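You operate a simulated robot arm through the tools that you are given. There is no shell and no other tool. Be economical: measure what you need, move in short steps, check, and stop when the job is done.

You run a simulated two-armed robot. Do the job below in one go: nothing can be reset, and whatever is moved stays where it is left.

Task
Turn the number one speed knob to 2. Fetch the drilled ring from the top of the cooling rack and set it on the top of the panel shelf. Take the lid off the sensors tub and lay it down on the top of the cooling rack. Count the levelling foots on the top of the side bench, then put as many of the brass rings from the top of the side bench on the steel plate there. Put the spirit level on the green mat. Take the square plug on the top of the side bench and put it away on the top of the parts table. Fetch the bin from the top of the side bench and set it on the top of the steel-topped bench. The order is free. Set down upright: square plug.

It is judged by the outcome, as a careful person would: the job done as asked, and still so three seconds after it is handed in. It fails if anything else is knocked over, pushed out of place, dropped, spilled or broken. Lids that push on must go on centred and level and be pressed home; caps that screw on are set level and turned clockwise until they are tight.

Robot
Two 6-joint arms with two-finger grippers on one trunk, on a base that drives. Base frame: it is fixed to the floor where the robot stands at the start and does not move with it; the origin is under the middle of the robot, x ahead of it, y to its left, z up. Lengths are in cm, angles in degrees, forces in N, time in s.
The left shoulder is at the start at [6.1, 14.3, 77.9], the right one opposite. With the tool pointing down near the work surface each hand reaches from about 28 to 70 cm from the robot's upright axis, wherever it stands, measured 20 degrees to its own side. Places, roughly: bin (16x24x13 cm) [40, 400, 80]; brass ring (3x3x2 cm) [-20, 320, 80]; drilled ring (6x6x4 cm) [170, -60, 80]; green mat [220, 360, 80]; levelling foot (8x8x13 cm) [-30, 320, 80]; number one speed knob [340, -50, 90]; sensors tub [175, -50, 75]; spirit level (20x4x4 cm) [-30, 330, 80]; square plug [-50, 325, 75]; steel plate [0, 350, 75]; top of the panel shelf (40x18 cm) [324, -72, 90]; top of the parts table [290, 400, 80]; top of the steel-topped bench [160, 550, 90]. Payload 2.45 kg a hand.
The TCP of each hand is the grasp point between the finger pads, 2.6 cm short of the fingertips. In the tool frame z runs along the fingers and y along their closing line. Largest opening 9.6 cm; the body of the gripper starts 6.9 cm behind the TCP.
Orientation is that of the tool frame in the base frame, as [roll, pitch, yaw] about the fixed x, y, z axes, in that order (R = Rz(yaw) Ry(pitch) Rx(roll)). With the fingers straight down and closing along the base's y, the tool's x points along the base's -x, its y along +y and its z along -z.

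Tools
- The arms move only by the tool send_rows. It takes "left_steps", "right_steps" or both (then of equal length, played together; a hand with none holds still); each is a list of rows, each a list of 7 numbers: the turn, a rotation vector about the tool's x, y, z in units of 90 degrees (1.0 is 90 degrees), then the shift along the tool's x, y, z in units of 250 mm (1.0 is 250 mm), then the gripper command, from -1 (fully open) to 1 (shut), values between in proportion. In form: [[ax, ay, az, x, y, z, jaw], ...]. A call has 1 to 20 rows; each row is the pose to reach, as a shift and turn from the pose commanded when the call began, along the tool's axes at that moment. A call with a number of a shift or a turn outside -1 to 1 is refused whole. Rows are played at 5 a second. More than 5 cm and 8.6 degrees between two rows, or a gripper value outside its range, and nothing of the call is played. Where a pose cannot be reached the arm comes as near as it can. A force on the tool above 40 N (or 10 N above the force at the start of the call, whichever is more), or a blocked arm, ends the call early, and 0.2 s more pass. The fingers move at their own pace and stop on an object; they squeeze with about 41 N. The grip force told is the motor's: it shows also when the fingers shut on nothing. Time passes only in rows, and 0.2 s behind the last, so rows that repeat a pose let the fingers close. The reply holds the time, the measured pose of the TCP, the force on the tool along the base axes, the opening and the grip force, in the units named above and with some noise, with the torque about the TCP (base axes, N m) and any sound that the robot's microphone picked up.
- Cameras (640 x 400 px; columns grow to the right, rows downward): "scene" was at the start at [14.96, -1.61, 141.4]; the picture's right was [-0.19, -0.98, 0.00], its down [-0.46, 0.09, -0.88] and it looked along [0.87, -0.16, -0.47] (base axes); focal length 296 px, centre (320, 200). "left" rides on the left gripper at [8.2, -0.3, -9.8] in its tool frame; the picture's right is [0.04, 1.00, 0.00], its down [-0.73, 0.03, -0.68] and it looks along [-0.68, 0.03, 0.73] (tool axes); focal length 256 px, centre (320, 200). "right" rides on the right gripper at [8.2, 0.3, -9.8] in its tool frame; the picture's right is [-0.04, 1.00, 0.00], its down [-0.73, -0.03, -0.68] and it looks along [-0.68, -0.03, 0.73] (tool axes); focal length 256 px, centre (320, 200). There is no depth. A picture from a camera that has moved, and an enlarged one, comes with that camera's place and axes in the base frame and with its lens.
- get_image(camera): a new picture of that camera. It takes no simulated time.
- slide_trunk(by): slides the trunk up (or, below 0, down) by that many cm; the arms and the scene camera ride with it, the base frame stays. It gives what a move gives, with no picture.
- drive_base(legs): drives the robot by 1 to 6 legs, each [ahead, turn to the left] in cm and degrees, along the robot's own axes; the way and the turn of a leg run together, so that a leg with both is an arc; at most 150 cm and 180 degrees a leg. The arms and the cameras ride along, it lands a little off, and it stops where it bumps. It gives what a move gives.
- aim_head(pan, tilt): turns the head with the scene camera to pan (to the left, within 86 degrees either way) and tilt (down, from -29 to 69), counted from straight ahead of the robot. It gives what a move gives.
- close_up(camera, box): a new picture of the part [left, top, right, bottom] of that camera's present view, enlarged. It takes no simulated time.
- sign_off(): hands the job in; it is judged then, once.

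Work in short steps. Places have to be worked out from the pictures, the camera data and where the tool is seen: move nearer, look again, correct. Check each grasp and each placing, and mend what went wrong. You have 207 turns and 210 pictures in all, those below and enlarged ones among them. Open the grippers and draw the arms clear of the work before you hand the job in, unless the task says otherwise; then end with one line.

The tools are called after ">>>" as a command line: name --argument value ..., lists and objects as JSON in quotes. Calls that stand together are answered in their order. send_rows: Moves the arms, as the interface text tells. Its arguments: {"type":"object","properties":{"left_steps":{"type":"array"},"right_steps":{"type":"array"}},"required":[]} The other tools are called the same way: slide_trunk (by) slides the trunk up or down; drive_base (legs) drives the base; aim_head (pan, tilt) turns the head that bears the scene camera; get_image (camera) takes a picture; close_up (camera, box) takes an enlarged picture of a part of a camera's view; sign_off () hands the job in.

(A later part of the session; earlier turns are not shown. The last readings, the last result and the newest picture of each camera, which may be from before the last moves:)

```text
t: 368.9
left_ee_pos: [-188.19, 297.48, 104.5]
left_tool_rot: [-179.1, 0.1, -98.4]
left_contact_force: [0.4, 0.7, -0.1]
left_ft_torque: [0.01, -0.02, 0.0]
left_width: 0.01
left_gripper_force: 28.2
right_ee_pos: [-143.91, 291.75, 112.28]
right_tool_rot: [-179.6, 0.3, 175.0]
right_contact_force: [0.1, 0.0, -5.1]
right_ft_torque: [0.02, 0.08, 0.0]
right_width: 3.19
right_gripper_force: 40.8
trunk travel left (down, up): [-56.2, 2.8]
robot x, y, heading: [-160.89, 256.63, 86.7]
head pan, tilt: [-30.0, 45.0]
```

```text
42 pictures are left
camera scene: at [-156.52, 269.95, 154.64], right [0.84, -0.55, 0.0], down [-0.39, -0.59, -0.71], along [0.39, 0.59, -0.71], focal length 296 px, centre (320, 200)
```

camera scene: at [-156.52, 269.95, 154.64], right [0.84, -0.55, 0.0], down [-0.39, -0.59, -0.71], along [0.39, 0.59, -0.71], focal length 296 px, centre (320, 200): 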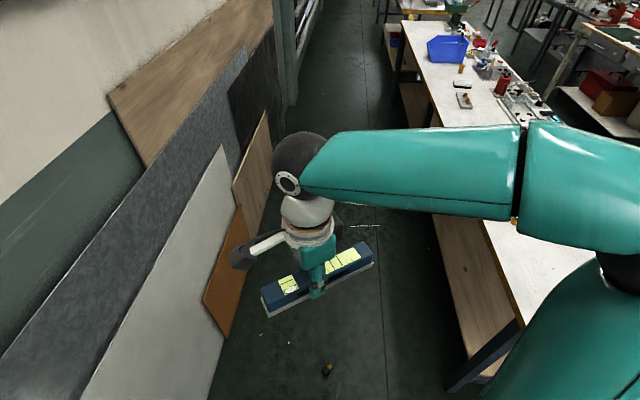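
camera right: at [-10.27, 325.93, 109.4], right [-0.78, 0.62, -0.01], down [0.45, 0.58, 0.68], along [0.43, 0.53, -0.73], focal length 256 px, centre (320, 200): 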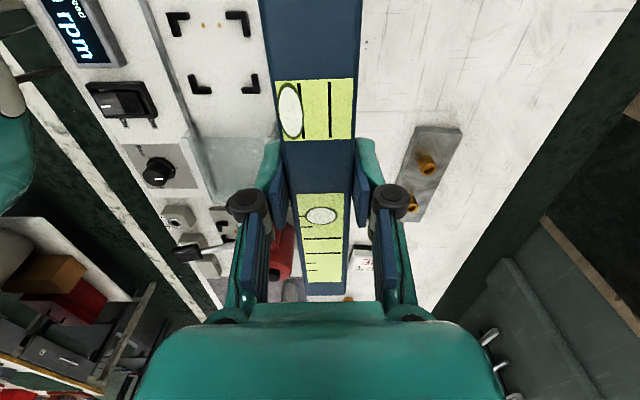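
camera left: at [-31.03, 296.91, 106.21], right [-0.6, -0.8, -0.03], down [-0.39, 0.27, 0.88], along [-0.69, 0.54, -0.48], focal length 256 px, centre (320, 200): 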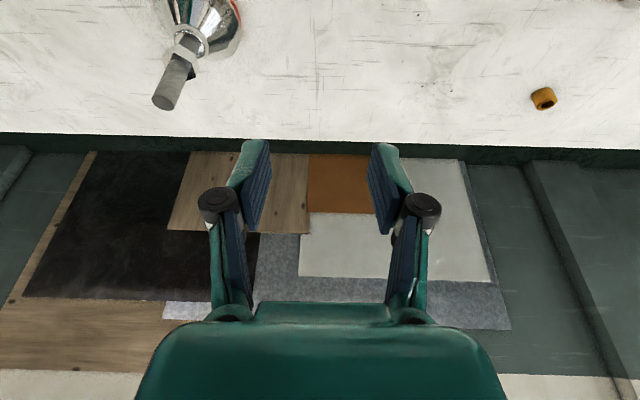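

Found: the plug lies on the floor at ≈(-131,303). I turn right so that it's on the left arm's side, and take a close look.

>>> drive_base --legs '[[0, -20], [0, -20]]'

>>> aim_head --pan 15 --tilt 60

>>> get_image --camera "scene"

>>> get_image --camera "left"

```text
t: 371.7
left_ee_pos: [-155.52, 305.06, 104.46]
left_tool_rot: [-179.2, 0.1, -138.9]
left_contact_force: [0.6, 0.1, -0.6]
left_ft_torque: [-0.01, -0.05, 0.0]
left_width: 0.0
left_gripper_force: 28.6
right_ee_pos: [-125.38, 271.93, 112.46]
right_tool_rot: [-179.6, 0.3, 134.4]
right_contact_force: [-1.4, -0.2, -6.6]
right_ft_torque: [0.03, 0.06, -0.01]
right_width: 3.18
right_gripper_force: 41.1
trunk travel left (down, up): [-56.2, 2.8]
robot x, y, heading: [-162.84, 258.46, 46.3]
head pan, tilt: [-30.0, 45.0]
```

```text
t: 372.8
left_ee_pos: [-155.4, 305.14, 104.53]
left_tool_rot: [-179.2, 0.1, -139.0]
left_contact_force: [-0.1, -0.4, 0.0]
left_ft_torque: [-0.05, 0.0, 0.0]
left_width: 0.0
left_gripper_force: 28.5
right_ee_pos: [-125.41, 271.9, 112.44]
right_tool_rot: [-179.6, 0.2, 134.5]
right_contact_force: [0.3, -0.4, -6.1]
right_ft_torque: [0.11, 0.05, 0.0]
right_width: 3.21
right_gripper_force: 41.4
trunk travel left (down, up): [-56.2, 2.8]
robot x, y, heading: [-163.2, 258.53, 46.3]
head pan, tilt: [15.0, 60.0]
```

```text
41 pictures are left
camera scene: at [-155.8, 268.96, 152.69], right [0.88, -0.48, 0.0], down [-0.41, -0.76, -0.5], along [0.24, 0.44, -0.87], focal length 296 px, centre (320, 200)
```

scene: 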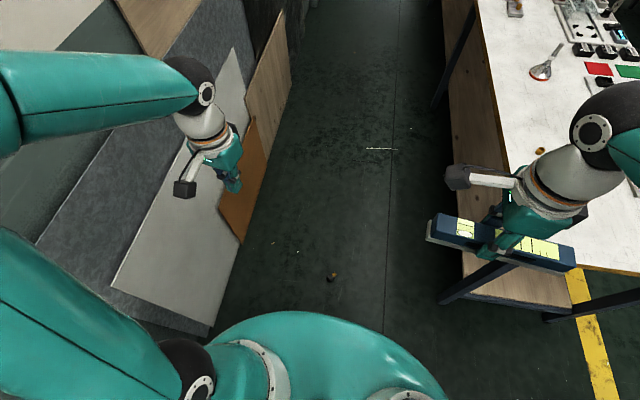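

```text
40 pictures are left
camera left: at [-161.51, 299.58, 114.48], right [-0.69, 0.73, -0.01], down [0.53, 0.51, 0.68], along [0.5, 0.46, -0.73], focal length 256 px, centre (320, 200)
```

left: 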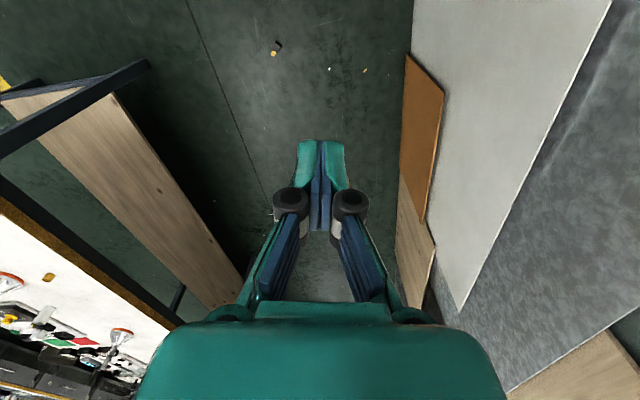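

Plug confirmed at (-131,302.7). I enlarge it to see how it lies.

>>> close_up --camera "left" --box '[256, 35, 296, 60]'

>>> slide_trunk --by -50

```text
16.00 times, centred on (276, 48) of left
camera zoom: at [-161.51, 299.58, 114.48], right [-0.69, 0.73, -0.01], down [0.53, 0.51, 0.68], along [0.5, 0.46, -0.73], focal length 4096 px, centre (1024, 2640)
```

zoom: 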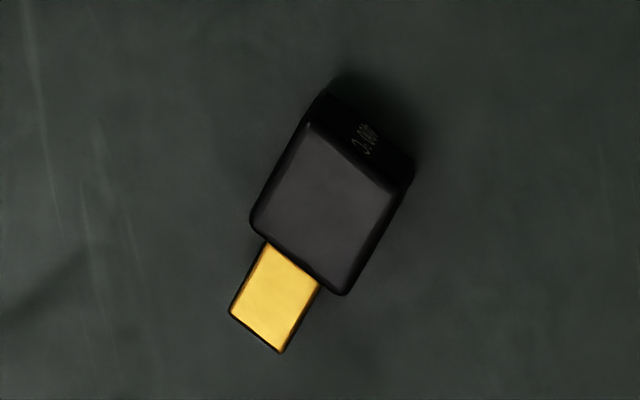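

```text
refused: -50 is not a number from -40 to 40
```

The plug lies on its side with its black end toward -x. To set it upright later I want the black end on the tool's -x side, i.e. tool yaw ≈3°. I turn the base 20° left, lower the trunk, and start turning the left wrist.

>>> drive_base --legs '[[0, 22]]'

>>> slide_trunk --by -40

>>> send_rows --left_steps '[[0, 0, -0.09, 0, 0, 0, 0], [0, 0, -0.18, 0, 0, 0, 0], [0, 0, -0.27, 0, -0.05, 0, -0.2], [0, 0, -0.36, 0, -0.1, 0, -0.2], [0, 0, -0.45, 0, -0.15, 0, -0.2], [0, 0, -0.54, 0, -0.2, 0, -0.2], [0, 0, -0.63, 0, -0.25, 0, -0.2], [0, 0, -0.72, 0, -0.3, 0, -0.2], [0, 0, -0.81, 0, -0.35, 0, -0.2], [0, 0, -0.9, 0, -0.4, 0, -0.2], [0, 0, -0.99, 0, -0.45, 0, -0.2]]'

```text
t: 374.5
left_ee_pos: [-174.04, 304.17, 104.54]
left_tool_rot: [-179.2, 0.1, -116.4]
left_contact_force: [0.4, -0.2, -0.6]
left_ft_torque: [-0.01, 0.02, 0.02]
left_width: 0.0
left_gripper_force: 28.5
right_ee_pos: [-133.44, 284.98, 112.44]
right_tool_rot: [-179.6, 0.3, 157.0]
right_contact_force: [0.2, -0.4, -6.1]
right_ft_torque: [0.03, 0.12, -0.02]
right_width: 3.22
right_gripper_force: 40.8
trunk travel left (down, up): [-56.2, 2.8]
robot x, y, heading: [-161.88, 257.84, 68.8]
head pan, tilt: [15.0, 60.0]
```

```text
t: 378.3
left_ee_pos: [-174.1, 304.02, 64.64]
left_tool_rot: [-179.2, 0.0, -116.4]
left_contact_force: [-0.8, 0.9, 0.5]
left_ft_torque: [0.0, 0.0, -0.01]
left_width: 0.0
left_gripper_force: 29.0
right_ee_pos: [-133.6, 285.02, 72.52]
right_tool_rot: [-179.6, 0.3, 157.0]
right_contact_force: [0.2, 0.0, -6.2]
right_ft_torque: [0.05, 0.07, 0.0]
right_width: 3.22
right_gripper_force: 40.9
trunk travel left (down, up): [-16.2, 42.8]
robot x, y, heading: [-162.24, 257.94, 69.0]
head pan, tilt: [15.0, 60.0]
```

```text
t: 380.7
left_ee_pos: [-164.09, 299.09, 64.73]
left_tool_rot: [-179.9, -0.8, -27.2]
left_contact_force: [-0.2, 0.1, 0.0]
left_ft_torque: [-0.02, -0.02, -0.01]
left_width: 5.77
left_gripper_force: 0.1
right_ee_pos: [-133.62, 285.02, 72.4]
right_tool_rot: [-179.6, 0.3, 157.1]
right_contact_force: [0.3, 0.1, -5.5]
right_ft_torque: [0.03, 0.04, 0.01]
right_width: 3.21
right_gripper_force: 41.3
trunk travel left (down, up): [-16.2, 42.8]
robot x, y, heading: [-161.74, 257.77, 69.0]
head pan, tilt: [15.0, 60.0]
```

The wrist goes there. I move the right hand (with level) back and up, and the left hand toward the plug.

>>> send_rows --left_steps '[[0, 0, -0.03, 0.05, -0.03, 0, -0.2], [0, 0, -0.06, 0.12, -0.08, 0.02, -0.2], [0, 0, -0.09, 0.22, -0.15, 0.08, -0.2], [0, 0, -0.12, 0.33, -0.23, 0.16, -0.2], [0, 0, -0.16, 0.44, -0.31, 0.25, -0.2], [0, 0, -0.2, 0.55, -0.39, 0.35, -0.2], [0, 0, -0.24, 0.66, -0.47, 0.46, -0.2], [0, 0, -0.28, 0.77, -0.55, 0.57, -0.2], [0, 0, -0.32, 0.88, -0.63, 0.68, -0.2], [0, 0, -0.333, 0.98, -0.7, 0.8, -0.2], [0, 0, -0.333, 0.98, -0.7, 0.8, -0.2]]' --right_steps '[[0, 0, 0, -0.06, -0.08, -0.1, 1], [0, 0, 0, -0.12, -0.16, -0.2, 1], [0, 0, 0, -0.18, -0.24, -0.3, 1], [0, 0, 0, -0.24, -0.32, -0.4, 1], [0, 0, 0, -0.3, -0.4, -0.5, 1], [0, 0, 0, -0.34, -0.46, -0.6, 1], [0, 0, 0, -0.36, -0.5, -0.65, 1], [0, 0, 0, -0.36, -0.5, -0.65, 1], [0, 0, 0, -0.36, -0.5, -0.65, 1], [0, 0, 0, -0.36, -0.5, -0.65, 1], [0, 0, 0, -0.36, -0.5, -0.65, 1]]'

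>>> get_image --camera "left"

```text
t: 383.1
left_ee_pos: [-134.06, 303.14, 45.03]
left_tool_rot: [179.7, -0.7, 2.7]
left_contact_force: [-0.3, -0.3, -0.7]
left_ft_torque: [-0.02, 0.02, 0.01]
left_width: 5.75
left_gripper_force: 0.1
right_ee_pos: [-129.87, 270.09, 88.85]
right_tool_rot: [-179.6, 0.2, 157.1]
right_contact_force: [-0.8, 0.4, -6.1]
right_ft_torque: [0.06, 0.12, -0.05]
right_width: 3.23
right_gripper_force: 41.1
trunk travel left (down, up): [-16.2, 42.8]
robot x, y, heading: [-161.9, 257.71, 68.7]
head pan, tilt: [15.0, 60.0]
```

```text
38 pictures are left
camera left: at [-125.98, 303.89, 54.95], right [0.09, -1.0, 0.01], down [-0.74, -0.06, 0.67], along [-0.67, -0.06, -0.74], focal length 256 px, centre (320, 200)
```

left: 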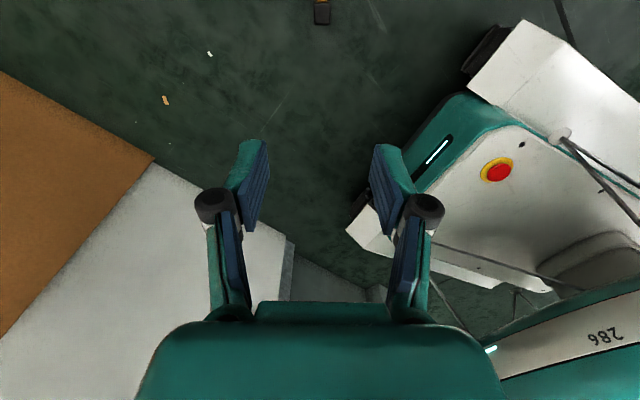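

Perfect orientation. I descend 25 cm while centring, then look.

>>> send_rows --left_steps '[[0, 0, 0, 0.03, 0, 0.16, -0.2], [0, 0, 0, 0.06, 0, 0.33, -0.2], [0, 0, 0, 0.09, 0, 0.5, -0.2], [0, 0, 0, 0.1, 0, 0.67, -0.2], [0, 0, 0, 0.1, 0, 0.84, -0.2], [0, 0, 0, 0.1, 0, 1.0, -0.2], [0, 0, 0, 0.1, 0, 1.0, -0.2]]'

>>> get_image --camera "left"

```text
t: 384.9
left_ee_pos: [-134.68, 307.38, 20.22]
left_tool_rot: [179.2, -1.4, 9.0]
left_contact_force: [0.9, -0.4, -0.3]
left_ft_torque: [-0.02, 0.04, -0.02]
left_width: 5.79
left_gripper_force: 0.1
left hand out of reach, approached as far as the arm can: row 6, 7
right_ee_pos: [-129.95, 270.2, 88.66]
right_tool_rot: [-179.5, 0.4, 157.1]
right_contact_force: [0.0, 0.9, -5.7]
right_ft_torque: [0.04, 0.07, 0.03]
right_width: 3.18
right_gripper_force: 40.9
trunk travel left (down, up): [-16.2, 42.8]
robot x, y, heading: [-161.45, 258.02, 68.9]
head pan, tilt: [15.0, 60.0]
stopped in row 7 (left hand): the arm was blocked; the commanded pose is now the measured one
```

```text
37 pictures are left
camera left: at [-126.87, 309.14, 30.27], right [0.2, -0.98, 0.02], down [-0.74, -0.14, 0.66], along [-0.65, -0.14, -0.75], focal length 256 px, centre (320, 200)
```

left: 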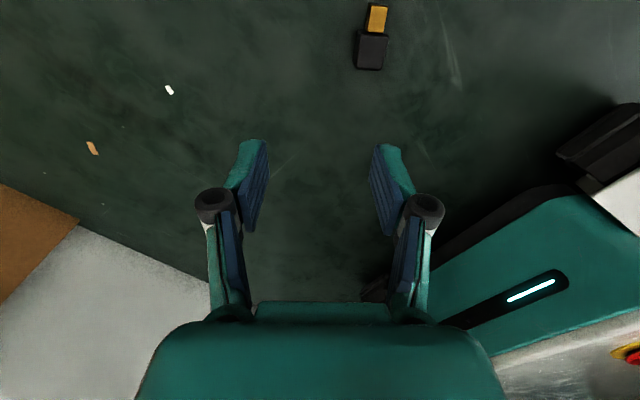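

The robot's own base is right beside the plug. I lift the hand, back up 9 cm, and lower the trunk 12 cm.

>>> send_rows --left_steps '[[0, 0, 0, 0, 0, -0.15, -0.2], [0, 0, -0.02, 0, -0.02, -0.32, -0.2], [0, 0, -0.04, 0, -0.04, -0.48, -0.2]]'

>>> drive_base --legs '[[-9, 0]]'

>>> slide_trunk --by -12

>>> get_image --camera "left"

```text
t: 385.7
left_ee_pos: [-134.87, 308.26, 32.22]
left_tool_rot: [178.9, -0.9, 12.0]
left_contact_force: [0.1, 0.4, 0.2]
left_ft_torque: [0.0, -0.01, -0.01]
left_width: 5.78
left_gripper_force: 0.0
right_ee_pos: [-130.04, 270.1, 89.04]
right_tool_rot: [-179.7, 0.3, 157.1]
right_contact_force: [0.6, 0.3, -6.2]
right_ft_torque: [0.04, 0.1, 0.01]
right_width: 3.18
right_gripper_force: 41.1
trunk travel left (down, up): [-16.2, 42.8]
robot x, y, heading: [-162.22, 257.51, 68.7]
head pan, tilt: [15.0, 60.0]
```

```text
t: 386.9
left_ee_pos: [-137.97, 299.8, 32.19]
left_tool_rot: [178.9, -1.0, 12.1]
left_contact_force: [0.9, -0.2, 0.4]
left_ft_torque: [-0.03, 0.03, -0.01]
left_width: 5.77
left_gripper_force: 0.0
right_ee_pos: [-133.11, 261.68, 89.03]
right_tool_rot: [-179.6, 0.3, 157.0]
right_contact_force: [-0.4, 0.3, -5.4]
right_ft_torque: [0.06, 0.09, 0.02]
right_width: 3.2
right_gripper_force: 41.2
trunk travel left (down, up): [-16.2, 42.8]
robot x, y, heading: [-165.21, 249.06, 68.9]
head pan, tilt: [15.0, 60.0]
```

```text
t: 388.4
left_ee_pos: [-138.0, 299.78, 20.28]
left_tool_rot: [179.0, -0.9, 12.1]
left_contact_force: [-0.1, -0.6, 0.2]
left_ft_torque: [0.02, 0.0, -0.01]
left_width: 5.78
left_gripper_force: 0.1
right_ee_pos: [-133.3, 261.62, 77.01]
right_tool_rot: [-179.6, 0.3, 157.0]
right_contact_force: [1.1, 0.3, -5.4]
right_ft_torque: [0.01, 0.04, -0.01]
right_width: 3.22
right_gripper_force: 40.2
trunk travel left (down, up): [-4.2, 54.8]
robot x, y, heading: [-165.08, 249.65, 68.9]
head pan, tilt: [15.0, 60.0]
```

```text
36 pictures are left
camera left: at [-130.33, 301.91, 30.29], right [0.25, -0.97, 0.02], down [-0.73, -0.17, 0.67], along [-0.64, -0.18, -0.74], focal length 256 px, centre (320, 200)
```

left: 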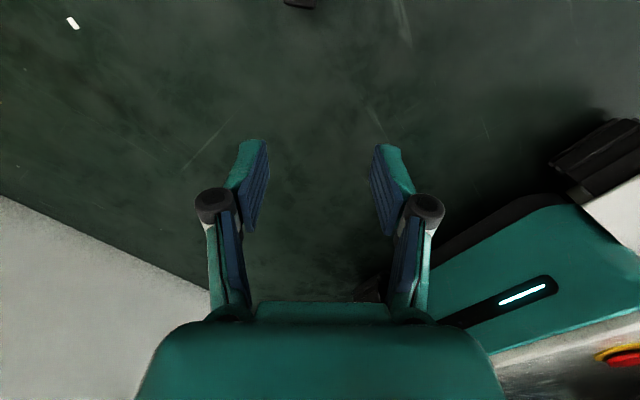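

I move over the plug, align yaw to ≈0°, and descend to z≈9.

>>> send_rows --left_steps '[[0, 0, 0.04, 0.1, -0.02, 0.02, -0.2], [0, 0, 0.09, 0.2, -0.05, 0.08, -0.2], [0, 0, 0.133, 0.28, -0.068, 0.18, -0.2], [0, 0, 0.133, 0.28, -0.068, 0.32, -0.2], [0, 0, 0.133, 0.28, -0.068, 0.45, -0.2], [0, 0, 0.133, 0.28, -0.068, 0.45, -0.2]]'

>>> get_image --camera "left"

```text
t: 389.8
left_ee_pos: [-136.93, 299.7, 11.97]
left_tool_rot: [178.7, -1.0, 2.1]
left_contact_force: [-1.3, 0.4, 0.5]
left_ft_torque: [-0.01, -0.02, 0.03]
left_width: 5.76
left_gripper_force: 0.1
left hand out of reach, approached as far as the arm can: row 2, 3, 4, 5, 6
right_ee_pos: [-133.23, 261.6, 76.58]
right_tool_rot: [-179.6, 0.2, 157.1]
right_contact_force: [-0.1, 0.0, -6.0]
right_ft_torque: [0.0, 0.11, 0.01]
right_width: 3.2
right_gripper_force: 41.2
trunk travel left (down, up): [-4.2, 54.8]
robot x, y, heading: [-165.54, 249.06, 69.0]
head pan, tilt: [15.0, 60.0]
```

```text
35 pictures are left
camera left: at [-128.97, 300.59, 21.94], right [0.08, -1.0, 0.03], down [-0.74, -0.04, 0.67], along [-0.66, -0.07, -0.74], focal length 256 px, centre (320, 200)
```

left: 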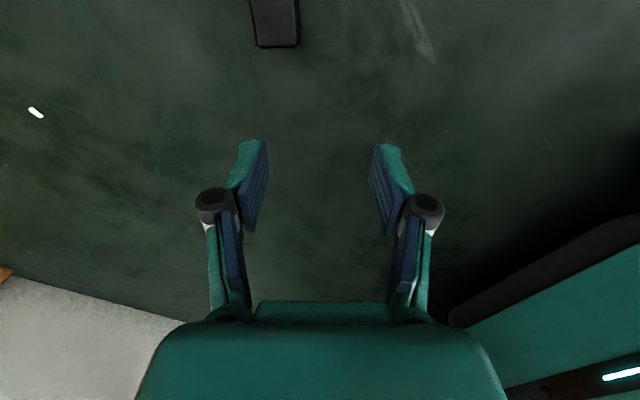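

The target is too far to the arm's inner side; I turn the base 11° right and recheck.

>>> drive_base --legs '[[0, -11]]'

>>> get_image --camera "left"

```text
t: 390.9
left_ee_pos: [-127.92, 293.63, 12.81]
left_tool_rot: [178.6, -1.3, -8.7]
left_contact_force: [-0.7, 0.0, 0.0]
left_ft_torque: [0.0, -0.02, 0.01]
left_width: 5.77
left_gripper_force: 0.0
right_ee_pos: [-131.43, 255.3, 77.12]
right_tool_rot: [-179.6, 0.4, 146.1]
right_contact_force: [0.3, -0.3, -5.5]
right_ft_torque: [0.05, 0.05, -0.02]
right_width: 3.22
right_gripper_force: 41.0
trunk travel left (down, up): [-4.2, 54.8]
robot x, y, heading: [-165.55, 249.62, 57.9]
head pan, tilt: [15.0, 60.0]
```

```text
34 pictures are left
camera left: at [-119.96, 292.93, 22.9], right [-0.11, -0.99, 0.02], down [-0.74, 0.1, 0.66], along [-0.66, 0.06, -0.75], focal length 256 px, centre (320, 200)
```

left: 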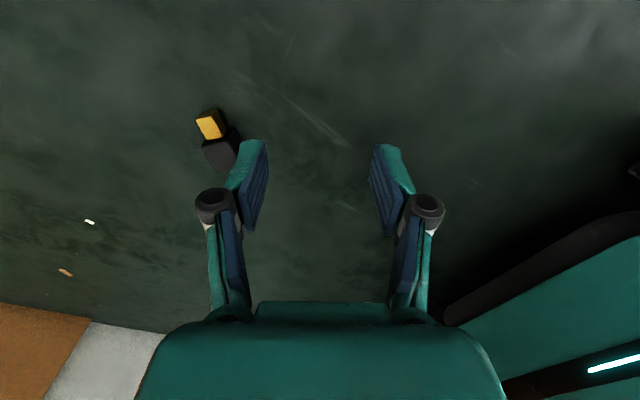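

Now reachable: shift onto the plug, align, and lower to z≈7.

>>> send_rows --left_steps '[[0.005, -0.005, -0.03, -0.05, -0.1, 0, -0.2], [0.01, -0.01, -0.06, -0.1, -0.2, 0, -0.2], [0.016, -0.014, -0.097, -0.15, -0.28, 0, -0.2], [0.016, -0.014, -0.097, -0.204, -0.353, 0.04, -0.2], [0.016, -0.014, -0.097, -0.204, -0.353, 0.14, -0.2], [0.016, -0.014, -0.097, -0.204, -0.353, 0.23, -0.2], [0.016, -0.014, -0.097, -0.204, -0.353, 0.23, -0.2]]'

>>> get_image --camera "left"

```text
t: 392.5
left_ee_pos: [-133.68, 300.38, 10.1]
left_tool_rot: [-179.9, 0.1, 0.0]
left_contact_force: [-0.2, 0.5, -0.4]
left_ft_torque: [0.04, 0.01, 0.03]
left_width: 5.76
left_gripper_force: 0.0
left hand out of reach, approached as far as the arm can: row 1, 2, 3, 4, 5, 6, 7
right_ee_pos: [-131.4, 255.32, 77.01]
right_tool_rot: [-179.6, 0.3, 146.1]
right_contact_force: [0.0, -0.6, -5.4]
right_ft_torque: [0.07, 0.04, -0.04]
right_width: 3.19
right_gripper_force: 41.2
trunk travel left (down, up): [-4.2, 54.8]
robot x, y, heading: [-165.87, 249.43, 57.8]
head pan, tilt: [15.0, 60.0]
```

```text
33 pictures are left
camera left: at [-125.54, 300.66, 19.91], right [0.04, -1.0, 0.0], down [-0.73, -0.03, 0.68], along [-0.68, -0.03, -0.73], focal length 256 px, centre (320, 200)
```

left: 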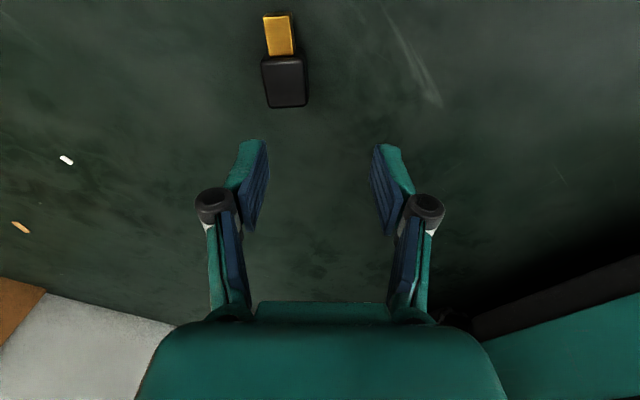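

Almost: 3 cm short. I drive forward 5 cm and look.

>>> drive_base --legs '[[5, 0]]'

>>> get_image --camera "left"

```text
t: 393.5
left_ee_pos: [-130.94, 304.67, 10.05]
left_tool_rot: [-179.9, 0.1, 0.0]
left_contact_force: [0.2, 0.4, 0.5]
left_ft_torque: [0.03, 0.01, 0.0]
left_width: 5.76
left_gripper_force: 0.0
right_ee_pos: [-128.76, 259.64, 77.0]
right_tool_rot: [-179.7, 0.3, 146.1]
right_contact_force: [-0.6, 0.1, -5.2]
right_ft_torque: [0.04, 0.08, 0.02]
right_width: 3.21
right_gripper_force: 40.5
trunk travel left (down, up): [-4.2, 54.8]
robot x, y, heading: [-163.08, 254.22, 57.7]
head pan, tilt: [15.0, 60.0]
```

```text
32 pictures are left
camera left: at [-122.79, 304.98, 19.93], right [0.04, -1.0, 0.0], down [-0.73, -0.03, 0.68], along [-0.68, -0.03, -0.73], focal length 256 px, centre (320, 200)
```

left: 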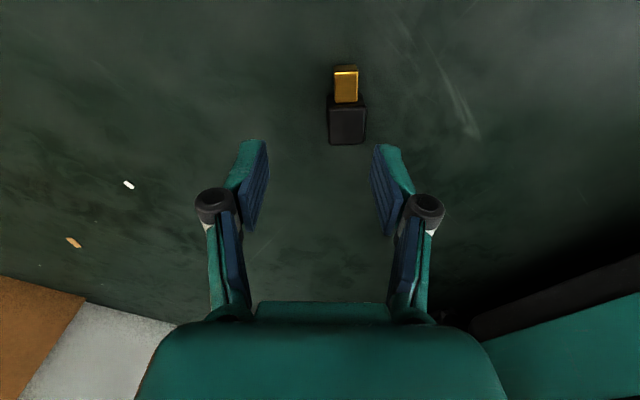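

Centre over the plug (y +2.1, x -0.75) and descend to z≈3.2, then close.

>>> send_rows --left_steps '[[0, 0, 0, -0.02, 0.05, 0.02, -0.2], [0, 0, 0, -0.03, 0.084, 0.08, -0.2], [0, 0, 0, -0.03, 0.084, 0.17, -0.2], [0, 0, 0, -0.03, 0.084, 0.24, -0.2], [0, 0, 0, -0.03, 0.084, 0.272, -0.2], [0, 0, 0, -0.03, 0.084, 0.272, -0.2]]'

>>> get_image --camera "left"

```text
t: 394.9
left_ee_pos: [-132.11, 301.64, 4.21]
left_tool_rot: [-179.9, -0.2, 0.0]
left_contact_force: [-0.4, 0.6, -0.7]
left_ft_torque: [0.01, -0.02, -0.03]
left_width: 5.77
left_gripper_force: 0.1
left hand out of reach, approached as far as the arm can: row 4, 5, 6
right_ee_pos: [-128.77, 259.65, 77.11]
right_tool_rot: [-179.6, 0.2, 146.1]
right_contact_force: [-0.3, -0.5, -5.6]
right_ft_torque: [0.07, 0.11, 0.0]
right_width: 3.18
right_gripper_force: 40.9
trunk travel left (down, up): [-4.2, 54.8]
robot x, y, heading: [-163.22, 254.19, 57.9]
head pan, tilt: [15.0, 60.0]
```

```text
31 pictures are left
camera left: at [-123.94, 301.84, 14.13], right [0.04, -1.0, 0.0], down [-0.73, -0.03, 0.68], along [-0.68, -0.03, -0.74], focal length 256 px, centre (320, 200)
```

left: 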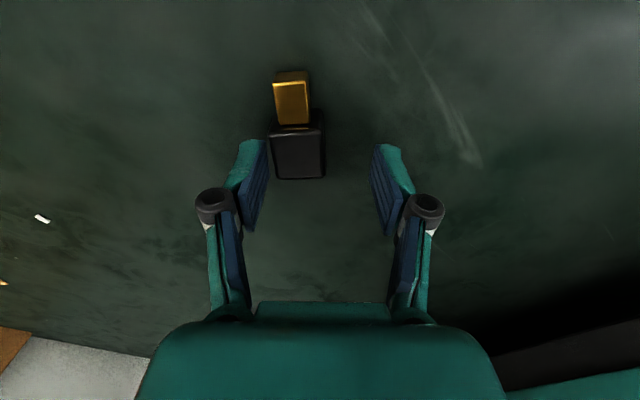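

Shift y −1.2 cm, lower the trunk 1.1 cm, then close.

>>> send_rows --left_steps '[[0, 0, 0, 0.01, -0.03, 0, -0.2], [0, 0, 0, 0.01, -0.048, 0, -0.2], [0, 0, 0, 0.01, -0.048, 0, -0.2]]'

>>> slide_trunk --by -1.1

>>> send_rows --left_steps '[[0, 0, 0, 0, 0, 0, 0.3], [0, 0, 0, 0, 0, 0, 0.8], [0, 0, 0, 0, 0, 0, 1], [0, 0, 0, 0, 0, 0, 1]]'

>>> get_image --camera "left"

```text
t: 395.7
left_ee_pos: [-132.14, 301.79, 4.74]
left_tool_rot: [-179.9, 0.0, 0.1]
left_contact_force: [0.0, 0.3, 0.9]
left_ft_torque: [-0.02, -0.01, 0.0]
left_width: 5.78
left_gripper_force: 0.1
left hand out of reach, approached as far as the arm can: row 1, 2, 3
right_ee_pos: [-128.66, 259.81, 77.19]
right_tool_rot: [-179.6, 0.3, 146.1]
right_contact_force: [-0.3, 0.4, -6.1]
right_ft_torque: [0.05, 0.08, -0.02]
right_width: 3.19
right_gripper_force: 41.4
trunk travel left (down, up): [-4.2, 54.8]
robot x, y, heading: [-163.03, 254.02, 57.8]
head pan, tilt: [15.0, 60.0]
```

```text
t: 396.3
left_ee_pos: [-132.17, 301.97, 3.52]
left_tool_rot: [-180.0, -0.1, 0.0]
left_contact_force: [0.5, -0.4, 0.4]
left_ft_torque: [-0.01, 0.0, -0.01]
left_width: 5.74
left_gripper_force: 0.0
right_ee_pos: [-128.58, 259.74, 75.92]
right_tool_rot: [-179.6, 0.3, 146.1]
right_contact_force: [1.1, 0.2, -5.1]
right_ft_torque: [0.09, 0.09, 0.0]
right_width: 3.23
right_gripper_force: 41.7
trunk travel left (down, up): [-3.1, 55.9]
robot x, y, heading: [-163.32, 254.01, 57.8]
head pan, tilt: [15.0, 60.0]
```

```text
t: 397.3
left_ee_pos: [-132.08, 301.84, 3.53]
left_tool_rot: [-180.0, -0.1, 0.0]
left_contact_force: [0.2, -0.6, 2.1]
left_ft_torque: [-0.03, 0.03, 0.02]
left_width: 2.7
left_gripper_force: 40.6
right_ee_pos: [-128.74, 259.74, 75.94]
right_tool_rot: [-179.6, 0.3, 146.1]
right_contact_force: [0.0, 0.3, -5.7]
right_ft_torque: [0.07, 0.04, 0.0]
right_width: 3.2
right_gripper_force: 40.7
trunk travel left (down, up): [-3.1, 55.9]
robot x, y, heading: [-163.11, 254.05, 57.9]
head pan, tilt: [15.0, 60.0]
```

```text
30 pictures are left
camera left: at [-123.95, 302.21, 13.43], right [0.04, -1.0, 0.0], down [-0.73, -0.03, 0.68], along [-0.68, -0.03, -0.74], focal length 256 px, centre (320, 200)
```

left: 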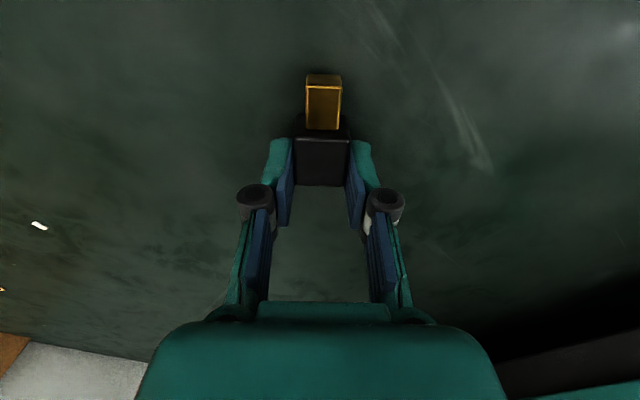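

Plug gripped squarely (2.7 cm). I raise the trunk, then turn the wrist back while retracting.

>>> slide_trunk --by 40

>>> send_rows --left_steps '[[0, 0, 0.09, -0.03, 0.03, -0.1, 1], [0, 0, 0.18, -0.06, 0.06, -0.2, 1], [0, 0, 0.27, -0.09, 0.09, -0.3, 1], [0, 0, 0.36, -0.12, 0.12, -0.4, 1], [0, 0, 0.45, -0.15, 0.15, -0.5, 1], [0, 0, 0.54, -0.18, 0.18, -0.6, 1], [0, 0, 0.63, -0.2, 0.21, -0.7, 1], [0, 0, 0.72, -0.22, 0.24, -0.8, 1], [0, 0, 0.81, -0.24, 0.27, -0.9, 1], [0, 0, 0.9, -0.26, 0.3, -1, 1], [0, 0, 0.98, -0.26, 0.33, -1, 1]]'

>>> drive_base --legs '[[0, -32], [0, -32], [0, -32], [50, 0], [50, 0], [40, 0]]'

```text
t: 401.1
left_ee_pos: [-132.21, 301.93, 43.5]
left_tool_rot: [-179.9, -0.1, 0.1]
left_contact_force: [0.1, -0.4, -1.3]
left_ft_torque: [-0.02, 0.0, 0.02]
left_width: 2.7
left_gripper_force: 40.8
right_ee_pos: [-128.57, 259.7, 116.15]
right_tool_rot: [-179.5, 0.3, 146.1]
right_contact_force: [0.2, 0.4, -5.5]
right_ft_torque: [0.05, 0.1, 0.0]
right_width: 3.2
right_gripper_force: 41.0
trunk travel left (down, up): [-43.1, 15.9]
robot x, y, heading: [-163.07, 254.36, 57.8]
head pan, tilt: [15.0, 60.0]
```

```text
t: 403.5
left_ee_pos: [-138.63, 293.67, 68.63]
left_tool_rot: [-179.9, 0.0, -88.4]
left_contact_force: [1.1, -0.7, -0.4]
left_ft_torque: [0.01, -0.01, 0.02]
left_width: 2.66
left_gripper_force: 41.3
right_ee_pos: [-128.68, 259.71, 116.01]
right_tool_rot: [-179.6, 0.3, 146.2]
right_contact_force: [0.3, 0.4, -7.0]
right_ft_torque: [0.07, 0.07, 0.02]
right_width: 3.2
right_gripper_force: 41.6
trunk travel left (down, up): [-43.1, 15.9]
robot x, y, heading: [-162.86, 254.01, 57.8]
head pan, tilt: [15.0, 60.0]
```

```text
t: 406.6
left_ee_pos: [-118.05, 264.73, 68.73]
left_tool_rot: [-179.9, 0.1, -133.2]
left_contact_force: [-0.1, 0.0, -0.5]
left_ft_torque: [0.0, -0.03, -0.05]
left_width: 2.7
left_gripper_force: 41.0
right_ee_pos: [-135.05, 233.77, 116.14]
right_tool_rot: [-179.4, 0.3, 101.1]
right_contact_force: [-0.1, 1.1, -6.6]
right_ft_torque: [0.08, -0.03, -0.02]
right_width: 3.18
right_gripper_force: 41.0
trunk travel left (down, up): [-43.1, 15.9]
robot x, y, heading: [-164.08, 256.88, 11.7]
head pan, tilt: [15.0, 60.0]
stopped in leg 2: the robot was blocked; the commanded pose is now the measured one
```

The left hand is at bench-top height near the corner. I raise it and the trunk, then continue the turn.

>>> drive_base --legs '[[0, 6]]'

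>>> send_rows --left_steps '[[0, 0, 0, 0.05, 0, -0.17, 1], [0, 0, 0, 0.1, 0, -0.34, 1], [0, 0, 0, 0.15, 0, -0.51, 1], [0, 0, 0, 0.2, 0, -0.68, 1], [0, 0, 0, 0.22, 0, -0.85, 1], [0, 0, 0, 0.24, 0, -1.0, 1]]'

>>> slide_trunk --by 15

>>> drive_base --legs '[[0, -28], [0, -27], [50, 0], [50, 0], [45, 0]]'

```text
t: 407.5
left_ee_pos: [-119.12, 269.64, 68.71]
left_tool_rot: [-179.9, 0.1, -127.2]
left_contact_force: [0.3, 0.3, -0.6]
left_ft_torque: [-0.03, -0.01, -0.02]
left_width: 2.74
left_gripper_force: 41.0
right_ee_pos: [-132.77, 237.0, 116.03]
right_tool_rot: [-179.5, 0.3, 107.2]
right_contact_force: [0.4, -0.5, -6.0]
right_ft_torque: [0.09, 0.03, -0.01]
right_width: 3.21
right_gripper_force: 41.0
trunk travel left (down, up): [-43.1, 15.9]
robot x, y, heading: [-163.78, 256.81, 18.0]
head pan, tilt: [15.0, 60.0]
```

```text
t: 408.9
left_ee_pos: [-122.92, 264.74, 93.87]
left_tool_rot: [-179.9, 0.1, -127.2]
left_contact_force: [0.6, 0.0, -1.2]
left_ft_torque: [0.0, 0.02, -0.01]
left_width: 2.69
left_gripper_force: 40.5
right_ee_pos: [-132.86, 237.02, 116.03]
right_tool_rot: [-179.6, 0.2, 107.2]
right_contact_force: [0.1, -0.4, -5.5]
right_ft_torque: [0.06, 0.04, -0.06]
right_width: 3.2
right_gripper_force: 40.9
trunk travel left (down, up): [-43.1, 15.9]
robot x, y, heading: [-163.68, 256.64, 17.9]
head pan, tilt: [15.0, 60.0]
```

```text
t: 410.7
left_ee_pos: [-122.81, 264.81, 108.68]
left_tool_rot: [-179.9, 0.1, -127.1]
left_contact_force: [-0.7, 0.5, -0.7]
left_ft_torque: [0.01, 0.02, -0.02]
left_width: 2.68
left_gripper_force: 41.1
right_ee_pos: [-132.75, 237.09, 131.07]
right_tool_rot: [-179.6, 0.3, 107.1]
right_contact_force: [-0.2, -0.4, -7.1]
right_ft_torque: [0.07, -0.02, 0.0]
right_width: 3.24
right_gripper_force: 40.6
trunk travel left (down, up): [-58.1, 0.9]
robot x, y, heading: [-164.15, 256.56, 18.0]
head pan, tilt: [15.0, 60.0]
```

```text
t: 413.9
left_ee_pos: [-131.04, 229.76, 108.74]
left_tool_rot: [180.0, 0.3, -177.7]
left_contact_force: [-0.6, -0.2, -1.3]
left_ft_torque: [0.06, -0.02, -0.02]
left_width: 2.67
left_gripper_force: 40.9
right_ee_pos: [-158.82, 219.9, 131.13]
right_tool_rot: [-179.3, 0.1, 56.8]
right_contact_force: [-0.1, -1.5, -6.8]
right_ft_torque: [0.15, -0.07, 0.01]
right_width: 3.19
right_gripper_force: 40.7
trunk travel left (down, up): [-58.1, 0.9]
robot x, y, heading: [-162.13, 259.03, -33.1]
head pan, tilt: [15.0, 60.0]
stopped in leg 2: the robot was blocked; the commanded pose is now the measured one
```

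Heading is good. I drive out of the passage, then turn up the aisle.

>>> drive_base --legs '[[50, -5], [50, 0], [48, 0], [0, 30], [0, 30], [0, 28]]'

>>> drive_base --legs '[[100, 0], [100, 0], [60, 0]]'

>>> aim_head --pan -35 --tilt 40

>>> get_image --camera "scene"

```text
t: 425.2
left_ee_pos: [0.07, 179.02, 108.9]
left_tool_rot: [-180.0, 0.0, -123.9]
left_contact_force: [-0.4, 0.7, -0.2]
left_ft_torque: [-0.07, -0.02, 0.01]
left_width: 2.7
left_gripper_force: 41.0
right_ee_pos: [-8.41, 150.85, 131.21]
right_tool_rot: [-179.2, 0.4, 110.5]
right_contact_force: [0.4, 1.2, -5.7]
right_ft_torque: [0.01, 0.04, 0.03]
right_width: 3.2
right_gripper_force: 40.7
trunk travel left (down, up): [-58.1, 0.9]
robot x, y, heading: [-40.72, 168.14, 21.2]
head pan, tilt: [15.0, 60.0]
stopped in leg 5: the robot was blocked; the commanded pose is now the measured one
```

```text
t: 432.8
left_ee_pos: [124.75, 226.5, 109.01]
left_tool_rot: [179.9, 0.3, -122.4]
left_contact_force: [-1.1, -1.1, -0.9]
left_ft_torque: [0.04, -0.02, 0.01]
left_width: 2.7
left_gripper_force: 41.1
right_ee_pos: [116.78, 197.86, 131.31]
right_tool_rot: [-179.3, 0.3, 111.7]
right_contact_force: [-0.6, -0.6, -5.5]
right_ft_torque: [0.15, 0.02, 0.0]
right_width: 3.18
right_gripper_force: 41.2
trunk travel left (down, up): [-58.1, 0.9]
robot x, y, heading: [84.3, 214.6, 25.6]
head pan, tilt: [15.0, 60.0]
stopped in leg 2: the robot was blocked; the commanded pose is now the measured one
```

```text
t: 434.0
left_ee_pos: [124.71, 226.77, 109.02]
left_tool_rot: [179.9, 0.0, -122.5]
left_contact_force: [-0.1, -0.4, -0.3]
left_ft_torque: [-0.01, 0.02, -0.01]
left_width: 2.68
left_gripper_force: 41.1
right_ee_pos: [116.95, 198.18, 131.25]
right_tool_rot: [-179.3, 0.3, 111.7]
right_contact_force: [0.2, 0.2, -6.1]
right_ft_torque: [0.09, 0.06, -0.09]
right_width: 3.2
right_gripper_force: 41.0
trunk travel left (down, up): [-58.1, 0.9]
robot x, y, heading: [84.82, 214.4, 25.3]
head pan, tilt: [-35.0, 40.0]
```

```text
29 pictures are left
camera scene: at [98.14, 215.75, 157.26], right [-0.17, -0.99, 0.0], down [-0.63, 0.11, -0.77], along [0.75, -0.13, -0.64], focal length 296 px, centre (320, 200)
```

scene: 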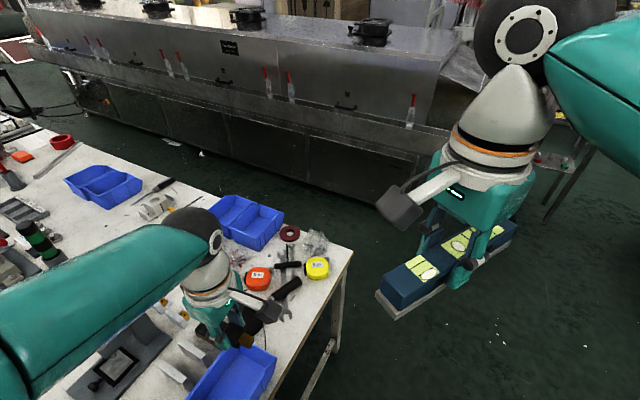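

The turn had stopped early, so I drifted to the end of the opposite table and touched it. I back off and turn up the aisle properly.

>>> drive_base --legs '[[-50, 0], [0, 20], [0, 20]]'

>>> aim_head --pan -15 --tilt 30

>>> get_image --camera "scene"

```text
t: 439.4
left_ee_pos: [61.69, 227.87, 108.97]
left_tool_rot: [179.9, 0.1, -82.5]
left_contact_force: [0.5, -0.2, -0.3]
left_ft_torque: [0.0, 0.02, 0.02]
left_width: 2.73
left_gripper_force: 40.8
right_ee_pos: [74.19, 201.12, 131.28]
right_tool_rot: [-179.2, 0.3, 151.9]
right_contact_force: [-0.5, 0.3, -5.3]
right_ft_torque: [0.14, 0.08, 0.0]
right_width: 3.21
right_gripper_force: 41.4
trunk travel left (down, up): [-58.1, 0.9]
robot x, y, heading: [40.54, 191.64, 65.0]
head pan, tilt: [-35.0, 40.0]
```

```text
t: 440.2
left_ee_pos: [61.79, 227.87, 109.06]
left_tool_rot: [180.0, 0.1, -82.4]
left_contact_force: [0.1, -0.1, -1.4]
left_ft_torque: [0.02, 0.05, 0.01]
left_width: 2.7
left_gripper_force: 41.0
right_ee_pos: [74.27, 201.04, 131.38]
right_tool_rot: [-179.3, 0.3, 151.9]
right_contact_force: [1.1, -0.3, -5.5]
right_ft_torque: [0.09, 0.15, 0.0]
right_width: 3.2
right_gripper_force: 41.3
trunk travel left (down, up): [-58.1, 0.9]
robot x, y, heading: [40.42, 191.42, 64.7]
head pan, tilt: [-15.0, 30.0]
```

```text
28 pictures are left
camera scene: at [49.1, 204.09, 158.79], right [0.76, -0.64, 0.0], down [-0.32, -0.38, -0.87], along [0.56, 0.66, -0.5], focal length 296 px, centre (320, 200)
```

scene: 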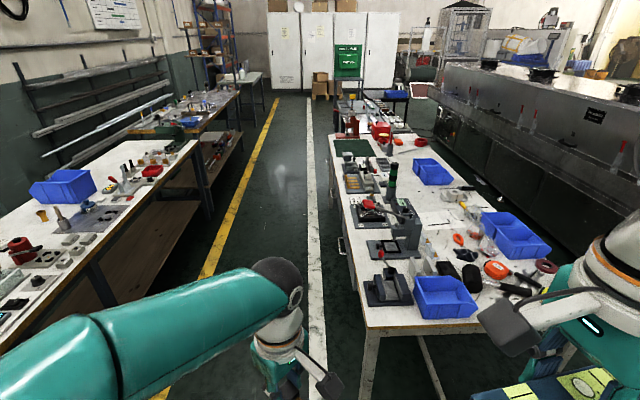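

Clear view: the green mat is at the aisle-side far end of the white table; the parts table is the next one beyond. I drive up the aisle.

>>> drive_base --legs '[[0, 15], [85, 0], [0, -26], [70, 0], [70, 0]]'

>>> aim_head --pan -60 --tilt 40

>>> get_image --camera "scene"

```text
t: 454.2
left_ee_pos: [165.71, 420.02, 109.03]
left_tool_rot: [-179.9, 0.1, -93.4]
left_contact_force: [-0.8, 0.3, -0.8]
left_ft_torque: [0.01, 0.0, -0.01]
left_width: 2.73
left_gripper_force: 40.5
right_ee_pos: [172.71, 391.22, 131.28]
right_tool_rot: [-179.3, 0.4, 140.8]
right_contact_force: [0.8, 0.1, -6.1]
right_ft_torque: [0.06, 0.06, -0.02]
right_width: 3.21
right_gripper_force: 41.5
trunk travel left (down, up): [-58.1, 0.9]
robot x, y, heading: [137.93, 388.67, 53.8]
head pan, tilt: [-15.0, 30.0]
```

```text
t: 455.4
left_ee_pos: [165.63, 420.01, 109.16]
left_tool_rot: [-180.0, 0.1, -93.4]
left_contact_force: [0.4, -0.8, -0.6]
left_ft_torque: [0.0, -0.01, 0.02]
left_width: 2.7
left_gripper_force: 41.1
right_ee_pos: [172.78, 391.26, 131.41]
right_tool_rot: [-179.2, 0.3, 140.9]
right_contact_force: [-0.3, -0.7, -6.2]
right_ft_torque: [0.05, 0.12, 0.02]
right_width: 3.19
right_gripper_force: 42.0
trunk travel left (down, up): [-58.1, 0.9]
robot x, y, heading: [138.29, 388.34, 54.0]
head pan, tilt: [-60.0, 40.0]
```

```text
27 pictures are left
camera scene: at [150.13, 392.51, 157.26], right [-0.11, -0.99, 0.0], down [-0.64, 0.07, -0.77], along [0.76, -0.08, -0.64], focal length 296 px, centre (320, 200)
```

scene: 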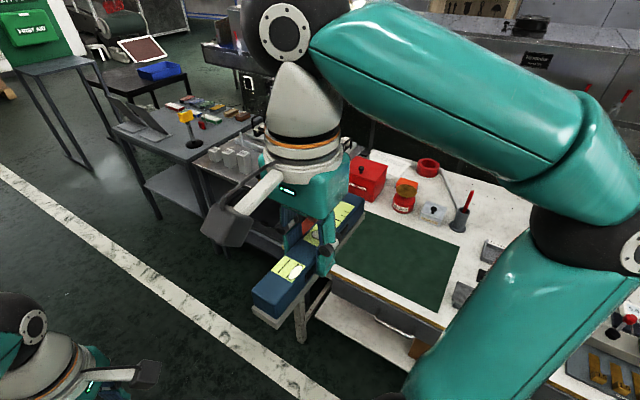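

Mat centre ≈(212,359). I turn right to face it and close in.

>>> drive_base --legs '[[0, -21], [0, -21], [0, -21], [19, 0]]'

>>> get_image --camera "right"

```text
t: 459.2
left_ee_pos: [179.73, 382.64, 109.26]
left_tool_rot: [-180.0, 0.2, -150.3]
left_contact_force: [-0.5, -0.6, -1.5]
left_ft_torque: [0.06, -0.02, -0.02]
left_width: 2.69
left_gripper_force: 41.0
right_ee_pos: [159.53, 361.07, 131.35]
right_tool_rot: [-179.1, 0.2, 84.0]
right_contact_force: [-0.5, -1.1, -6.2]
right_ft_torque: [0.16, -0.02, -0.02]
right_width: 3.19
right_gripper_force: 41.0
trunk travel left (down, up): [-58.1, 0.9]
robot x, y, heading: [138.14, 391.04, -3.7]
head pan, tilt: [-60.0, 40.0]
stopped in leg 3: the robot was blocked; the commanded pose is now the measured one
```

```text
26 pictures are left
camera right: at [160.86, 368.99, 141.14], right [0.99, -0.14, -0.02], down [-0.09, -0.73, 0.68], along [-0.11, -0.67, -0.73], focal length 256 px, centre (320, 200)
```

right: 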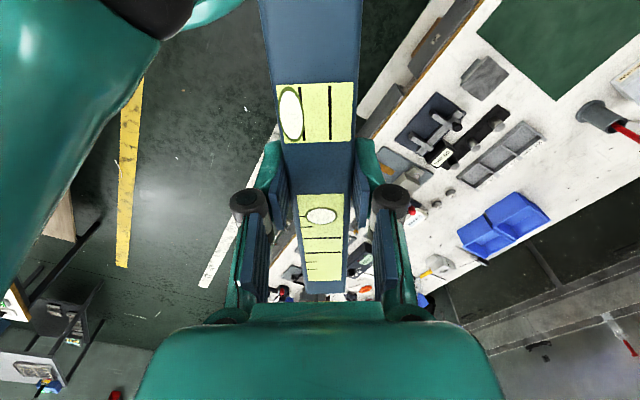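

I drive forward 24 cm with the left hand raised a little.

>>> send_rows --left_steps '[[0, 0, 0, 0.1, 0.1, -0.15, 1], [0, 0, 0, 0.2, 0.2, -0.3, 1], [0, 0, 0, 0.25, 0.3, -0.4, 1]]'

>>> drive_base --legs '[[24, 0]]'

>>> get_image --camera "right"

```text
refused: row 1 steps farther than a row can; nothing moved
```

```text
t: 461.0
left_ee_pos: [203.96, 381.32, 109.08]
left_tool_rot: [179.9, 0.0, -150.3]
left_contact_force: [0.1, -0.1, -0.8]
left_ft_torque: [0.02, 0.0, -0.04]
left_width: 2.68
left_gripper_force: 40.9
right_ee_pos: [183.93, 359.69, 131.36]
right_tool_rot: [-179.2, 0.3, 84.2]
right_contact_force: [0.6, 0.1, -6.7]
right_ft_torque: [0.11, 0.05, 0.0]
right_width: 3.2
right_gripper_force: 40.7
trunk travel left (down, up): [-58.1, 0.9]
robot x, y, heading: [162.51, 390.09, -3.7]
head pan, tilt: [-60.0, 40.0]
```

```text
25 pictures are left
camera right: at [185.14, 367.7, 141.18], right [0.99, -0.14, -0.02], down [-0.09, -0.72, 0.68], along [-0.11, -0.67, -0.73], focal length 256 px, centre (320, 200)
```

right: 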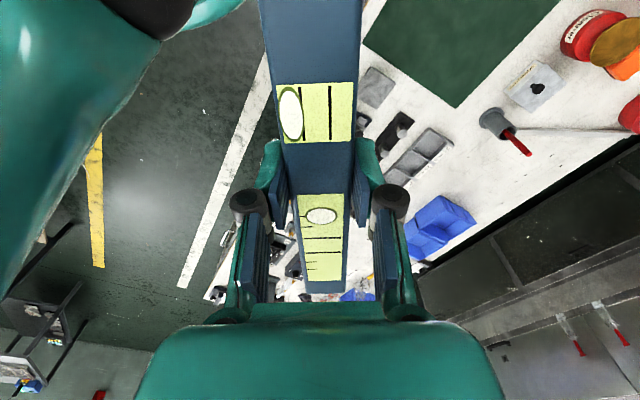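

I carry the level over the mat, lowering to z≈106.

>>> send_rows --right_steps '[[0, 0, 0, 0.01, 0.12, 0.02, 1], [0, 0, 0, 0.02, 0.26, 0.08, 1], [0, 0, 0, 0.03, 0.4, 0.18, 1], [0, 0, 0, 0.04, 0.53, 0.3, 1], [0, 0, 0, 0.05, 0.65, 0.44, 1], [0, 0, 0, 0.06, 0.77, 0.58, 1], [0, 0, 0, 0.07, 0.88, 0.72, 1], [0, 0, 0, 0.08, 1.0, 0.86, 1], [0, 0, 0, 0.08, 1.0, 1.0, 1]]'

>>> send_rows --right_steps '[[0, 0, 0, 0, 0, 0.16, 1], [0, 0, 0, 0, 0, 0.32, 1], [0, 0, 0, 0, 0, 0.48, 1], [0, 0, 0, 0, 0, 0.62, 1], [0, 0, 0, 0, 0, 0.74, 1], [0, 0, 0, 0, 0, 0.8, 1], [0, 0, 0, 0, 0, 0.8, 1]]'

>>> get_image --camera "right"

```text
t: 463.0
left_ee_pos: [203.94, 381.26, 109.32]
left_tool_rot: [179.9, 0.1, -150.3]
left_contact_force: [-0.3, -0.2, -0.3]
left_ft_torque: [0.04, -0.02, 0.01]
left_width: 2.69
left_gripper_force: 41.3
right_ee_pos: [208.54, 359.15, 106.06]
right_tool_rot: [-179.2, 0.3, 84.1]
right_contact_force: [-0.3, -0.8, -6.2]
right_ft_torque: [0.08, -0.04, -0.02]
right_width: 3.2
right_gripper_force: 40.7
trunk travel left (down, up): [-58.1, 0.9]
robot x, y, heading: [162.2, 389.77, -3.6]
head pan, tilt: [-60.0, 40.0]
```

```text
t: 464.6
left_ee_pos: [203.85, 381.33, 109.18]
left_tool_rot: [180.0, 0.1, -150.3]
left_contact_force: [0.3, -0.2, -0.7]
left_ft_torque: [0.02, 0.04, 0.0]
left_width: 2.73
left_gripper_force: 40.6
right_ee_pos: [208.07, 358.87, 86.05]
right_tool_rot: [-179.1, 0.3, 84.2]
right_contact_force: [0.1, -0.1, -5.5]
right_ft_torque: [0.1, 0.01, 0.0]
right_width: 3.21
right_gripper_force: 40.9
trunk travel left (down, up): [-58.1, 0.9]
robot x, y, heading: [162.29, 389.38, -3.9]
head pan, tilt: [-60.0, 40.0]
```

```text
24 pictures are left
camera right: at [209.43, 366.99, 95.9], right [0.99, -0.14, -0.01], down [-0.09, -0.72, 0.68], along [-0.11, -0.67, -0.73], focal length 256 px, centre (320, 200)
```

right: 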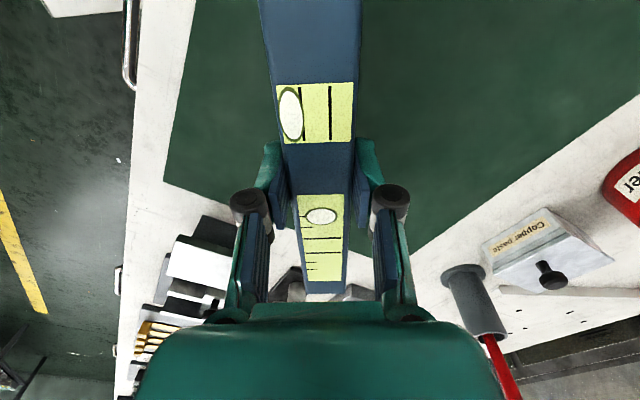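

The level lies over the mat. I shift 2 cm inward and lower to contact.

>>> send_rows --right_steps '[[0, 0, 0, -0.02, 0.04, 0.04, 1], [0, 0, 0, -0.04, 0.08, 0.09, 1], [0, 0, 0, -0.04, 0.08, 0.13, 1], [0, 0, 0, -0.04, 0.08, 0.15, 1], [0, 0, 0, -0.04, 0.08, 0.165, 1], [0, 0, 0, -0.04, 0.08, 0.18, 1]]'

```text
t: 466.0
left_ee_pos: [203.9, 381.52, 109.14]
left_tool_rot: [-179.9, 0.1, -150.3]
left_contact_force: [0.2, 0.8, -0.1]
left_ft_torque: [0.01, -0.02, -0.01]
left_width: 2.71
left_gripper_force: 40.7
right_ee_pos: [209.98, 357.65, 81.5]
right_tool_rot: [-179.1, 0.3, 84.1]
right_contact_force: [-0.5, -0.1, -6.1]
right_ft_torque: [0.1, -0.08, -0.04]
right_width: 3.18
right_gripper_force: 41.3
trunk travel left (down, up): [-58.1, 0.9]
robot x, y, heading: [162.52, 389.46, -3.3]
head pan, tilt: [-60.0, 40.0]
```

No contact yet; lower further in small steps.

>>> send_rows --right_steps '[[0, 0, 0, 0, 0, 0.015, 1], [0, 0, 0, 0, 0, 0.03, 1], [0, 0, 0, 0, 0, 0.045, 1], [0, 0, 0, 0, 0, 0.06, 1], [0, 0, 0, 0, 0, 0.075, 1], [0, 0, 0, 0, 0, 0.09, 1], [0, 0, 0, 0, 0, 0.1, 1]]'

```text
t: 467.4
left_ee_pos: [203.74, 381.54, 109.5]
left_tool_rot: [-179.9, 0.2, -150.3]
left_contact_force: [-0.5, -1.1, -0.8]
left_ft_torque: [0.0, 0.01, -0.05]
left_width: 2.67
left_gripper_force: 40.5
right_ee_pos: [209.92, 357.78, 80.07]
right_tool_rot: [-179.6, 0.5, 84.1]
right_contact_force: [-9.8, 5.0, 22.4]
right_ft_torque: [0.62, -0.09, 0.04]
right_width: 3.21
right_gripper_force: 41.1
trunk travel left (down, up): [-58.1, 0.9]
robot x, y, heading: [162.27, 389.52, -3.7]
head pan, tilt: [-60.0, 40.0]
stopped in row 7 (right hand): the force on the tool passed its limit at 47 N (the readings are from after the stop); the commanded pose is now the measured one
```

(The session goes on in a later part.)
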